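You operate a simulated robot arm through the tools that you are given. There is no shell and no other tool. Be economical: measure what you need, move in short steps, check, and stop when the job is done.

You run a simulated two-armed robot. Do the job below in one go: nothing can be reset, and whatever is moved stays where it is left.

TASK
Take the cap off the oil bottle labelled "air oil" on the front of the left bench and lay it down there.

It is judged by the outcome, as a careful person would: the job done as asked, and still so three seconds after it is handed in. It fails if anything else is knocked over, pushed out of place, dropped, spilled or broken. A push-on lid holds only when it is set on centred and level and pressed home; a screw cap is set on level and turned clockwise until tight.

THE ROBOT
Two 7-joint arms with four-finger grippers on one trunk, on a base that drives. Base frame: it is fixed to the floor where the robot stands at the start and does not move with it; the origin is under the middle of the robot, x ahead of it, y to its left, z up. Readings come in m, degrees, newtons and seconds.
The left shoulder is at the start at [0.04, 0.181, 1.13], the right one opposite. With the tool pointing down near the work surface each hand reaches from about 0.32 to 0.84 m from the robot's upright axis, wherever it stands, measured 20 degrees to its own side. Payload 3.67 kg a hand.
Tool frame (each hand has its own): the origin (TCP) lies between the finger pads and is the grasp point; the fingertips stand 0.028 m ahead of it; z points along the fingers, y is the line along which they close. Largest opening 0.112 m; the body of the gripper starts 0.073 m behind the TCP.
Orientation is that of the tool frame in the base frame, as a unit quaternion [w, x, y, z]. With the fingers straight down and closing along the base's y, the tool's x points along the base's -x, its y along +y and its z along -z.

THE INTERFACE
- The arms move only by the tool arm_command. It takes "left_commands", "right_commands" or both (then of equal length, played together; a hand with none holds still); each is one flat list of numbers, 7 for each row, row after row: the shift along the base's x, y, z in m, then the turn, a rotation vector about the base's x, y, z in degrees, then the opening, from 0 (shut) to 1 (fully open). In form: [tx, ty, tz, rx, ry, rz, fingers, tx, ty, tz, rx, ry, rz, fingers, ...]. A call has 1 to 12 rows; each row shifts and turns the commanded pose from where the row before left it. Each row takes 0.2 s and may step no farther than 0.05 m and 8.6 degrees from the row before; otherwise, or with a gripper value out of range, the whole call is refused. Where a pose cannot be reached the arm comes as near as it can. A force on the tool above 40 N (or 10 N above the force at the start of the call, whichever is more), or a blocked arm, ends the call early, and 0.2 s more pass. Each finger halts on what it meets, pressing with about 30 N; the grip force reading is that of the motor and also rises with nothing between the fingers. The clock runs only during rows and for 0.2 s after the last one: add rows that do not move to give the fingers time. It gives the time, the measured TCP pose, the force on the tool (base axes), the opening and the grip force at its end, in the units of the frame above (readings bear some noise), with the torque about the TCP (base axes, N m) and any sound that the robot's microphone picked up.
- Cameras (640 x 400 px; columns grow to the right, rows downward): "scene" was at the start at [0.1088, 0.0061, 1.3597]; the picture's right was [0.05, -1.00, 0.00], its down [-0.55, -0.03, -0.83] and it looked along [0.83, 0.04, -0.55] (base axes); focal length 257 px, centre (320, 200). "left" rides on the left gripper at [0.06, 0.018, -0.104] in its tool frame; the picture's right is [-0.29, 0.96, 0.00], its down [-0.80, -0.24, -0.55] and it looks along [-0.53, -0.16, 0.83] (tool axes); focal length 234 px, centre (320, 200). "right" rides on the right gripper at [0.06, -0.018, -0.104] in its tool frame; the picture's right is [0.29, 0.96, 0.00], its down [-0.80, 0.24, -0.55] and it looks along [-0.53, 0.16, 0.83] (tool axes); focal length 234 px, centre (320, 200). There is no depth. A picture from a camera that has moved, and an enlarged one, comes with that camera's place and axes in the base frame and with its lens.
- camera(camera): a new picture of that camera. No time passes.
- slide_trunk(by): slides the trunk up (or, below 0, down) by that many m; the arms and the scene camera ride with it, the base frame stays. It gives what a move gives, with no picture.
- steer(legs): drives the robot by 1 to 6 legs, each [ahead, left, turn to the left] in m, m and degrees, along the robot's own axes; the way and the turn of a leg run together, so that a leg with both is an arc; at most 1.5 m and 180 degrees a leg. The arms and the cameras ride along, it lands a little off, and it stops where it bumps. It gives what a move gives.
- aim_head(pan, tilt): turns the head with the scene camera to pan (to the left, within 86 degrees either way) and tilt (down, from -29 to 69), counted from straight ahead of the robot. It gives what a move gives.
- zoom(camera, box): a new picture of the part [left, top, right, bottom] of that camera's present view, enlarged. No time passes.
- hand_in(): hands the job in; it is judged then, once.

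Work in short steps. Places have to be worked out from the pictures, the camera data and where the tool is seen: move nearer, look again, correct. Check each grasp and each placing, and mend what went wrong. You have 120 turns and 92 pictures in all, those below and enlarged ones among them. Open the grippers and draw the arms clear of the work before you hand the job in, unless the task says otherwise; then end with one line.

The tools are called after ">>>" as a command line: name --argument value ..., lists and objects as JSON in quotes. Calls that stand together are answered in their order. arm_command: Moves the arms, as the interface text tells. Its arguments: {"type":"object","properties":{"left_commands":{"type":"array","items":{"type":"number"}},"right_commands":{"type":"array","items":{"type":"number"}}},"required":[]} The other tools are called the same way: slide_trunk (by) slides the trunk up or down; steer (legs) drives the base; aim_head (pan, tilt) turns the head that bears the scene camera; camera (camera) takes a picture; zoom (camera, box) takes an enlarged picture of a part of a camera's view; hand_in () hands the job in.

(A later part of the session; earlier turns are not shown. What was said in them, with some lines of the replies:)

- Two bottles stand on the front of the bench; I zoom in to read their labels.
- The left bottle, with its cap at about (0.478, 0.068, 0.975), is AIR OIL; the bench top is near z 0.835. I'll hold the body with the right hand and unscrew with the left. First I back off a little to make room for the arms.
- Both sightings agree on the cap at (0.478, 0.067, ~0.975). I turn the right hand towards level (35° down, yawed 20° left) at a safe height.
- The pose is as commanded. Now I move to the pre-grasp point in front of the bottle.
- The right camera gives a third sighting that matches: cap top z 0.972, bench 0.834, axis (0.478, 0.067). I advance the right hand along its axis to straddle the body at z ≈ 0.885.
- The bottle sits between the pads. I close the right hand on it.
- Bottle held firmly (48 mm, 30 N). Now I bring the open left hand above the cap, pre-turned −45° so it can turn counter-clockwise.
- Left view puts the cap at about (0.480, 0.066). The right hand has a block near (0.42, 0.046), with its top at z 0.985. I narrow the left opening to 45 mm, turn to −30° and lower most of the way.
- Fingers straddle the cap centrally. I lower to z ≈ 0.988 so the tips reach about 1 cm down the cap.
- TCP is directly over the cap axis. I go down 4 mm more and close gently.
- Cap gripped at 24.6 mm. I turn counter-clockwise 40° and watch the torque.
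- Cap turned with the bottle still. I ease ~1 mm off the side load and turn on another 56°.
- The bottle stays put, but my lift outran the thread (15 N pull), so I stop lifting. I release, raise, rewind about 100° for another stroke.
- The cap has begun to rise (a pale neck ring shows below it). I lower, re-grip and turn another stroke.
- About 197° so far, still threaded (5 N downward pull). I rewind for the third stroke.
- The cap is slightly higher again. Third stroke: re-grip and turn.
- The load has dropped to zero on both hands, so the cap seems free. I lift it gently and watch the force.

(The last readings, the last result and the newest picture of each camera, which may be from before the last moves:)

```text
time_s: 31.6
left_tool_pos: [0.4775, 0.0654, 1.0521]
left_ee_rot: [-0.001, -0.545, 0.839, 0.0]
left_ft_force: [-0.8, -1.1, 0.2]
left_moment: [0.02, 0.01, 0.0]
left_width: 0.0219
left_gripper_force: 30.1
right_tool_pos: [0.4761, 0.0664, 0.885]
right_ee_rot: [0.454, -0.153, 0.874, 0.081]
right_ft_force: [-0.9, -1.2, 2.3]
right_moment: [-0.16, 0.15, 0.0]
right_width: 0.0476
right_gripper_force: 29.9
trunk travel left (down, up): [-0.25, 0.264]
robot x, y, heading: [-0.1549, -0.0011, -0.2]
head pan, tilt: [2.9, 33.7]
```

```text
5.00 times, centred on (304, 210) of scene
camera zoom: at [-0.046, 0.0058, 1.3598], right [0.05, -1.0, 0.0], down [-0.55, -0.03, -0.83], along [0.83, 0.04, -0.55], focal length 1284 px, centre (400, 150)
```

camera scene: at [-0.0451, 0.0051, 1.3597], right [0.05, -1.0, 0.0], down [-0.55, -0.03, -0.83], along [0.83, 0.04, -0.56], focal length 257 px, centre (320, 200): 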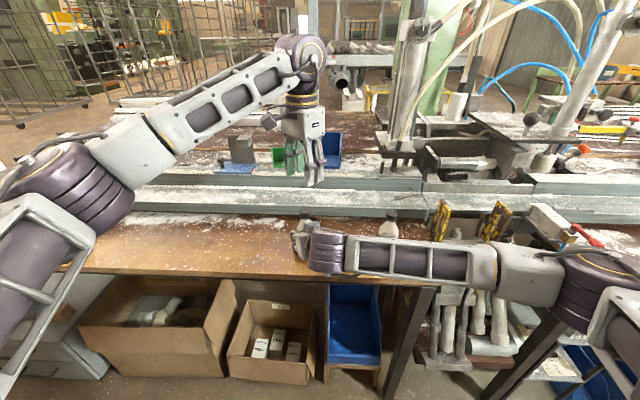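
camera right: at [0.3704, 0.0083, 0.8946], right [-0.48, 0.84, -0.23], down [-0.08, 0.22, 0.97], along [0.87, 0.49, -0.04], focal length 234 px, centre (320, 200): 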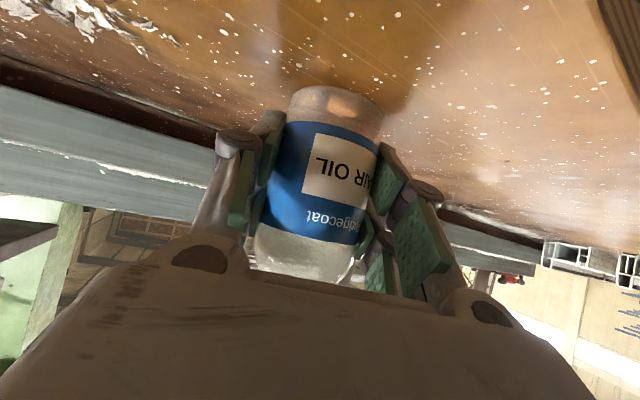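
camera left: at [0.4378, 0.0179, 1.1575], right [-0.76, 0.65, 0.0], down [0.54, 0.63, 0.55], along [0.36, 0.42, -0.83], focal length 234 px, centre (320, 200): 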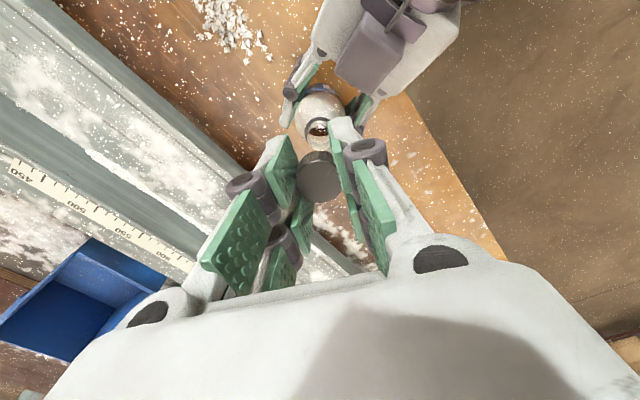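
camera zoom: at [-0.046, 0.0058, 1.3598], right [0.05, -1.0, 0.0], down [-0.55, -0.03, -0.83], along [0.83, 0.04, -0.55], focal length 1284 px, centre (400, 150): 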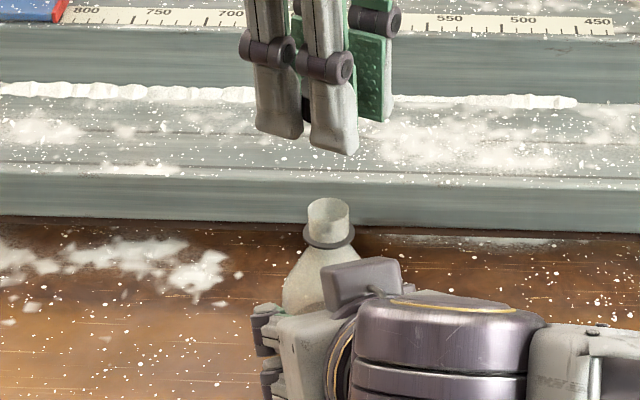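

The cap is off; the open bottle neck is visible. I carry the cap left to clear bench at about (0.455, 0.225), unwinding the wrist as I go.

>>> arm_command --left_commands '[-0.003, 0.02, 0.005, 0, 0, -8.25, 0.1, -0.003, 0.02, 0, 0, 0, -8.25, 0.1, -0.003, 0.02, 0, 0, 0, -8.25, 0.1, -0.003, 0.02, 0, 0, 0, -8.25, 0.1, -0.003, 0.02, 0, 0, 0, -8.25, 0.1, -0.003, 0.02, 0, 0, 0, -8.25, 0.1, -0.003, 0.02, 0, 0, 0, -8.25, 0.1, -0.003, 0.02, 0, 0, 0, -8.25, 0.1, 0, 0, -0.04, 0, 0, 0, 0.1, 0, 0, -0.04, 0, 0, 0, 0.1, 0, 0, -0.04, 0, 0, 0, 0.1]'

>>> camera --camera "scene"

>>> zoom --camera "scene" --box '[170, 190, 298, 270]'

>>> camera --camera "left"

```text
time_s: 34.0
left_tool_pos: [0.453, 0.2284, 0.9406]
left_ee_rot: [0.0, 0.001, 1.0, -0.001]
left_ft_force: [-0.2, 0.6, -0.2]
left_moment: [0.03, -0.03, 0.02]
left_width: 0.0218
left_gripper_force: 29.9
right_tool_pos: [0.4777, 0.0668, 0.8852]
right_ee_rot: [0.454, -0.154, 0.874, 0.082]
right_ft_force: [0.8, -0.4, 0.9]
right_moment: [-0.01, -0.01, 0.01]
right_width: 0.0475
right_gripper_force: 30.3
trunk travel left (down, up): [-0.25, 0.264]
robot x, y, heading: [-0.1519, -0.0029, -0.4]
head pan, tilt: [2.9, 33.7]
```

```text
57 pictures are left
camera scene: at [-0.0454, 0.0065, 1.3597], right [0.05, -1.0, 0.0], down [-0.55, -0.03, -0.83], along [0.83, 0.04, -0.56], focal length 257 px, centre (320, 200)
```

scene: 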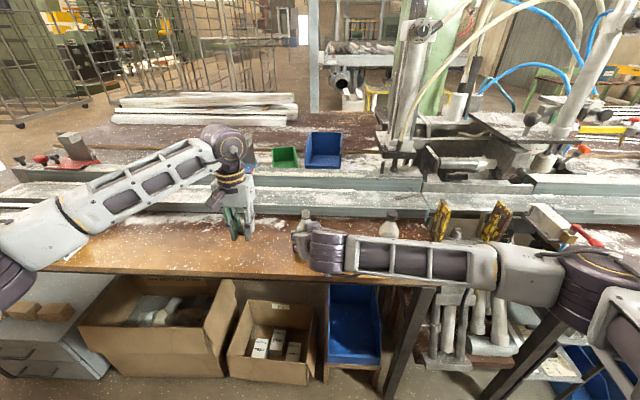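

```text
5.00 times, centred on (234, 230) of scene
camera zoom: at [-0.0454, 0.0065, 1.3597], right [0.05, -1.0, 0.0], down [-0.55, -0.03, -0.83], along [0.83, 0.04, -0.56], focal length 1284 px, centre (750, 50)
```

zoom: 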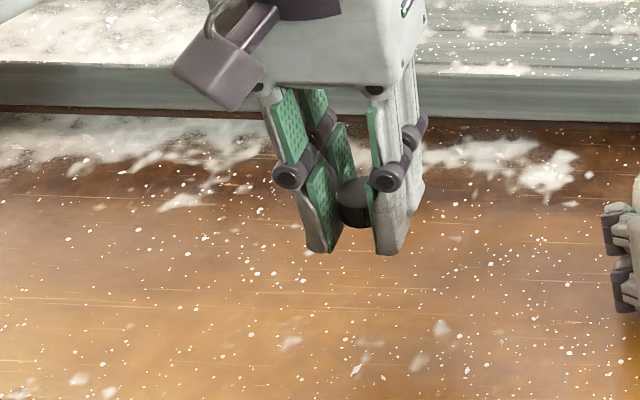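

```text
55 pictures are left
camera left: at [0.393, 0.2458, 1.0455], right [0.29, 0.96, 0.0], down [0.8, -0.24, 0.55], along [0.53, -0.16, -0.83], focal length 234 px, centre (320, 200)
```

left: 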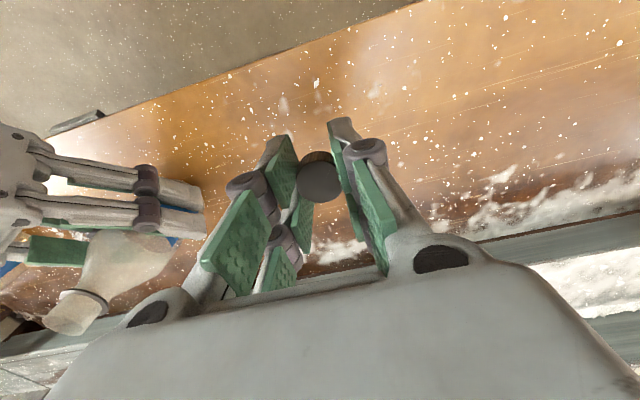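

The cap is level over clear bench. I lower it to just above the surface, then in small steps to contact.

>>> arm_command --left_commands '[0, 0, -0.03, 0, 0, 0, 0.1, 0, 0, -0.025, 0, 0, 0, 0.1, 0, 0, -0.01, 0, 0, 0, 0.1, 0, 0, -0.003, 0, 0, 0, 0.1, 0, 0, -0.003, 0, 0, 0, 0.1]'

>>> zoom --camera "scene" --box '[170, 190, 298, 270]'

```text
time_s: 35.2
left_tool_pos: [0.4547, 0.2277, 0.8673]
left_ee_rot: [0.0, 0.0, 1.0, 0.0]
left_ft_force: [-0.2, -0.1, -0.5]
left_moment: [-0.03, -0.02, -0.07]
left_width: 0.0219
left_gripper_force: 29.9
right_tool_pos: [0.4763, 0.066, 0.8848]
right_ee_rot: [0.455, -0.153, 0.874, 0.08]
right_ft_force: [0.9, -0.1, 1.4]
right_moment: [-0.04, 0.0, 0.01]
right_width: 0.0476
right_gripper_force: 30.0
trunk travel left (down, up): [-0.25, 0.264]
robot x, y, heading: [-0.1572, 0.0019, 0.0]
head pan, tilt: [2.9, 33.7]
```

```text
5.00 times, centred on (234, 230) of scene
camera zoom: at [-0.0455, 0.0062, 1.3597], right [0.05, -1.0, 0.0], down [-0.55, -0.03, -0.83], along [0.83, 0.04, -0.55], focal length 1284 px, centre (750, 50)
```

zoom: 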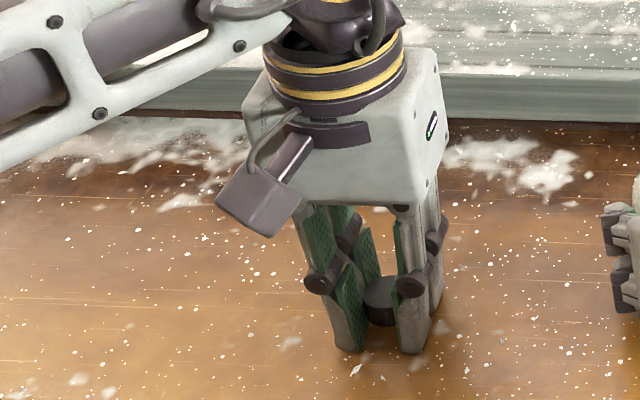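

No contact yet; I step down a little at a time.

>>> arm_command --left_commands '[0, 0, -0.001, 0, 0, 0, 0.1, 0, 0, -0.001, 0, 0, 0, 0.1, 0, 0, -0.001, 0, 0, 0, 0.1]'

```text
time_s: 36.0
left_tool_pos: [0.4551, 0.2263, 0.8667]
left_ee_rot: [0.002, 0.0, 1.0, 0.0]
left_ft_force: [-1.9, 3.5, 14.3]
left_moment: [0.17, 0.3, -0.04]
left_width: 0.0216
left_gripper_force: 29.5
right_tool_pos: [0.4748, 0.0662, 0.8853]
right_ee_rot: [0.455, -0.154, 0.873, 0.081]
right_ft_force: [-1.4, 0.9, 1.2]
right_moment: [-0.01, 0.03, 0.03]
right_width: 0.0476
right_gripper_force: 29.7
trunk travel left (down, up): [-0.25, 0.264]
robot x, y, heading: [-0.1554, -0.0001, 0.2]
head pan, tilt: [2.9, 33.7]
```

Contact (14 N up). I ease off 1 mm, open, and lift away.

>>> arm_command --left_commands '[0, 0, 0.001, 0, 0, 0, 0.1, 0, 0, 0, 0, 0, 0, 0.25, 0, 0, 0, 0, 0, 0, 0.35, 0, 0, 0, 0, 0, 0, 0.5, 0, 0, 0, 0, 0, 0, 0.5, 0, 0, 0.02, 0, 0, 0, 0.5, 0, 0, 0.04, 0, 0, 0, 0.5, 0, 0, 0.04, 0, 0, 0, 0.5]'

>>> camera --camera "left"

>>> zoom --camera "scene" --box '[170, 190, 298, 270]'

```text
time_s: 37.8
left_tool_pos: [0.4551, 0.2251, 0.968]
left_ee_rot: [0.0, 0.0, 1.0, 0.0]
left_ft_force: [1.1, -0.4, -0.5]
left_moment: [-0.01, -0.02, -0.01]
left_width: 0.0559
left_gripper_force: 0.0
right_tool_pos: [0.4764, 0.0666, 0.8853]
right_ee_rot: [0.455, -0.152, 0.874, 0.08]
right_ft_force: [-0.4, -0.1, 1.2]
right_moment: [-0.08, 0.04, -0.05]
right_width: 0.0475
right_gripper_force: 29.5
trunk travel left (down, up): [-0.25, 0.264]
robot x, y, heading: [-0.1536, -0.0008, -0.2]
head pan, tilt: [2.9, 33.7]
```

```text
53 pictures are left
camera left: at [0.3952, 0.2427, 1.0733], right [0.29, 0.96, 0.0], down [0.8, -0.24, 0.55], along [0.53, -0.16, -0.83], focal length 234 px, centre (320, 200)
```

left: 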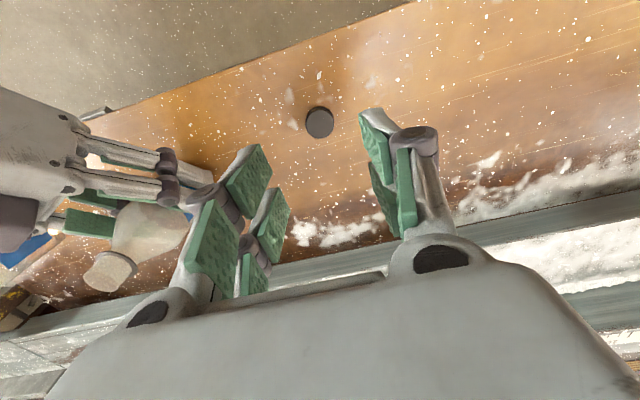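

```text
5.00 times, centred on (234, 230) of scene
camera zoom: at [-0.0458, 0.0057, 1.3597], right [0.05, -1.0, 0.0], down [-0.55, -0.03, -0.83], along [0.83, 0.04, -0.55], focal length 1284 px, centre (750, 50)
```

zoom: 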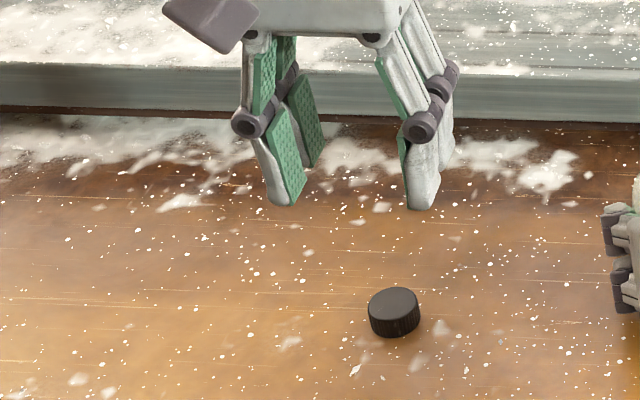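

The cap lies flat on the bench. Now I open the right hand slowly and raise the left hand further.

>>> arm_command --right_commands '[0, 0, 0, 0, 0, 0, 0.46, 0, 0, 0, 0, 0, 0, 0.5, 0, 0, 0, 0, 0, 0, 0.6, 0, 0, 0, 0, 0, 0, 0.75, 0, 0, 0, 0, 0, 0, 0.85, 0, 0, 0, 0, 0, 0, 0.85]' --left_commands '[0, 0.01, 0.03, 0, 0, 0, 0.5, 0, 0.01, 0.03, 0, 0, 0, 0.5, 0, 0.01, 0.03, 0, 0, 0, 0.5, 0, 0, 0.03, 0, 0, 0, 0.5, 0, 0, 0, 0, 0, 0, 0.5, 0, 0, 0, 0, 0, 0, 0.5]'

>>> camera --camera "right"

>>> camera --camera "left"

```text
time_s: 39.2
left_tool_pos: [0.457, 0.2542, 1.088]
left_ee_rot: [0.0, 0.0, 1.0, -0.001]
left_ft_force: [-0.1, 0.3, -0.3]
left_moment: [-0.01, -0.05, 0.0]
left_width: 0.0563
left_gripper_force: 0.1
right_tool_pos: [0.4768, 0.0665, 0.8865]
right_ee_rot: [0.455, -0.153, 0.874, 0.081]
right_ft_force: [-0.3, 1.1, -0.5]
right_moment: [0.03, 0.02, -0.01]
right_width: 0.095
right_gripper_force: 0.1
trunk travel left (down, up): [-0.25, 0.264]
robot x, y, heading: [-0.1552, 0.002, -0.0]
head pan, tilt: [2.9, 33.7]
```

```text
51 pictures are left
camera right: at [0.3702, 0.0083, 0.8945], right [-0.48, 0.84, -0.23], down [-0.08, 0.22, 0.97], along [0.87, 0.49, -0.04], focal length 234 px, centre (320, 200)
```

right: 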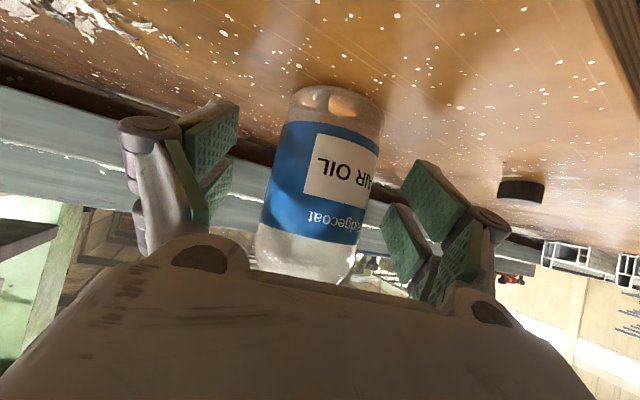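

```text
50 pictures are left
camera left: at [0.3963, 0.2721, 1.1924], right [0.29, 0.96, 0.0], down [0.8, -0.24, 0.55], along [0.53, -0.16, -0.83], focal length 234 px, centre (320, 200)
```

left: 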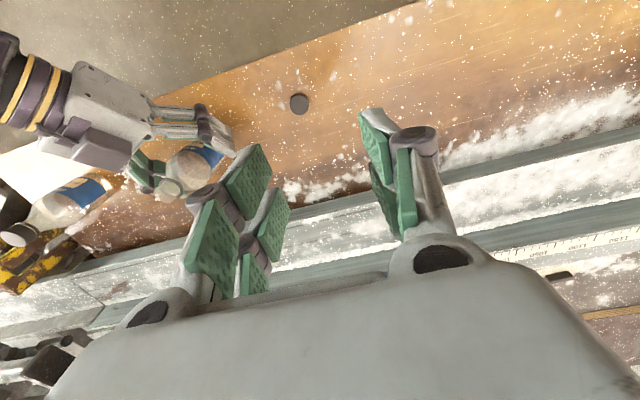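

The bottle stands upright and free. I back the right hand out along its own axis, then up.

>>> arm_command --right_commands '[-0.0154, -0.0056, 0.0115, 0, 0, 0, 0.85, -0.023, -0.0084, 0.0172, 0, 0, 0, 0.85, -0.023, -0.0084, 0.0172, 0, 0, 0, 0.85, -0.023, -0.0084, 0.0172, 0, 0, 0, 0.85, -0.023, -0.0084, 0.0172, 0, 0, 0, 0.85, -0.01, -0.02, 0.02, 0, 0, 0, 0.85, 0, -0.03, 0.03, 0, 0, 0, 0.85, 0, -0.03, 0.03, 0, 0, 0, 0.85]'

>>> camera --camera "scene"

>>> zoom --camera "scene" --box '[230, 190, 420, 309]'

```text
time_s: 41.0
left_tool_pos: [0.4556, 0.254, 1.0873]
left_ee_rot: [0.0, 0.0, 1.0, 0.0]
left_ft_force: [0.5, -0.4, 1.0]
left_moment: [0.02, -0.01, -0.03]
left_width: 0.0562
left_gripper_force: 0.0
right_tool_pos: [0.3567, -0.0546, 1.0462]
right_ee_rot: [0.455, -0.153, 0.873, 0.082]
right_ft_force: [0.1, 0.1, -0.7]
right_moment: [-0.02, -0.01, 0.03]
right_width: 0.0951
right_gripper_force: 0.1
trunk travel left (down, up): [-0.25, 0.264]
robot x, y, heading: [-0.1554, 0.0001, -0.3]
head pan, tilt: [2.9, 33.7]
```

```text
49 pictures are left
camera scene: at [-0.0463, 0.0051, 1.3598], right [0.05, -1.0, 0.0], down [-0.55, -0.03, -0.83], along [0.83, 0.04, -0.55], focal length 257 px, centre (320, 200)
```

scene: 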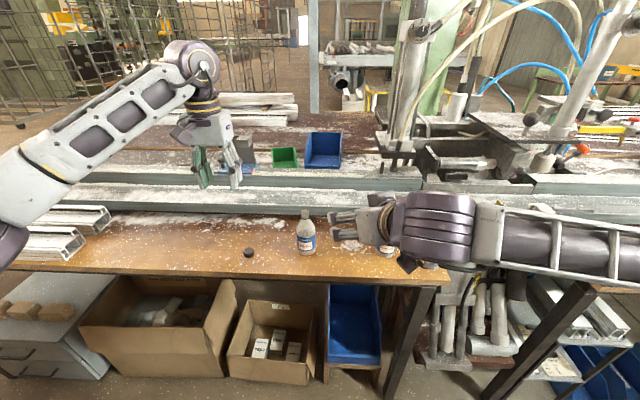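

```text
3.36 times, centred on (325, 250) of scene
camera zoom: at [-0.0463, 0.0051, 1.3598], right [0.05, -1.0, 0.0], down [-0.55, -0.03, -0.83], along [0.83, 0.04, -0.55], focal length 863 px, centre (303, 34)
```

zoom: 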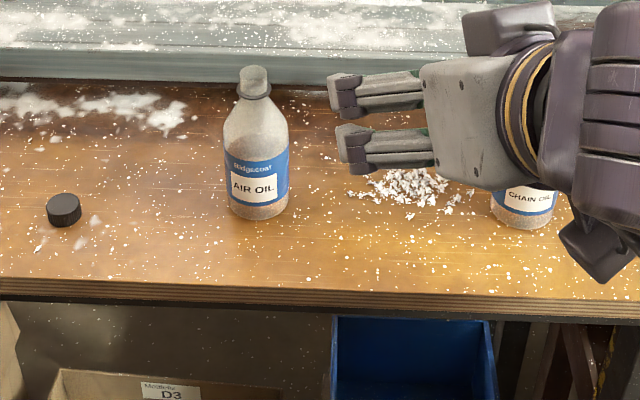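

The uncapped bottle stands in place and the cap lies on the bench. I draw both hands further clear and open them fully.

>>> arm_command --right_commands '[0, -0.02, 0.035, 0, 0, 0, 1, 0, -0.02, 0.035, 0, 0, 0, 1, 0, -0.02, 0.035, 0, 0, 0, 1, 0, -0.02, 0.035, 0, 0, 0, 1]' --left_commands '[0, 0, 0.03, 0, 0, 0, 1, 0, 0, 0.03, 0, 0, 0, 1, 0, 0, 0, 0, 0, 0, 1, 0, 0, 0, 0, 0, 0, 1]'

>>> camera --camera "scene"

```text
time_s: 42.0
left_tool_pos: [0.4543, 0.2542, 1.1463]
left_ee_rot: [0.0, 0.0, 1.0, 0.0]
left_ft_force: [-0.3, 0.1, 0.0]
left_moment: [0.01, -0.02, -0.02]
left_width: 0.112
left_gripper_force: 0.1
right_tool_pos: [0.3578, -0.1343, 1.1846]
right_ee_rot: [0.454, -0.153, 0.874, 0.082]
right_ft_force: [0.3, 0.4, 0.0]
right_moment: [0.01, 0.01, 0.0]
right_width: 0.1122
right_gripper_force: 0.1
trunk travel left (down, up): [-0.25, 0.264]
robot x, y, heading: [-0.1546, -0.0045, 0.0]
head pan, tilt: [2.9, 33.7]
```

```text
47 pictures are left
camera scene: at [-0.0465, 0.0054, 1.3598], right [0.05, -1.0, 0.0], down [-0.55, -0.03, -0.83], along [0.83, 0.04, -0.55], focal length 257 px, centre (320, 200)
```

scene: 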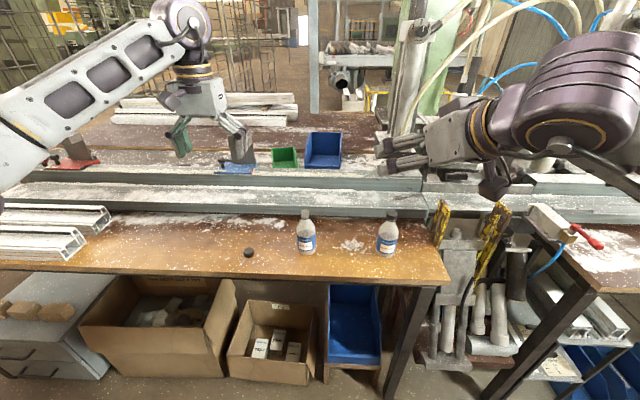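

Both bottles stand where they were, the cap lies on the bench and both hands are clear, so I hand in.

>>> hand_in

```text
The job is handed in.
```

The cap is off the "air oil" bottle and lying flat on the front of the left bench, to the left of the bottle; both bottles are still standing in place.
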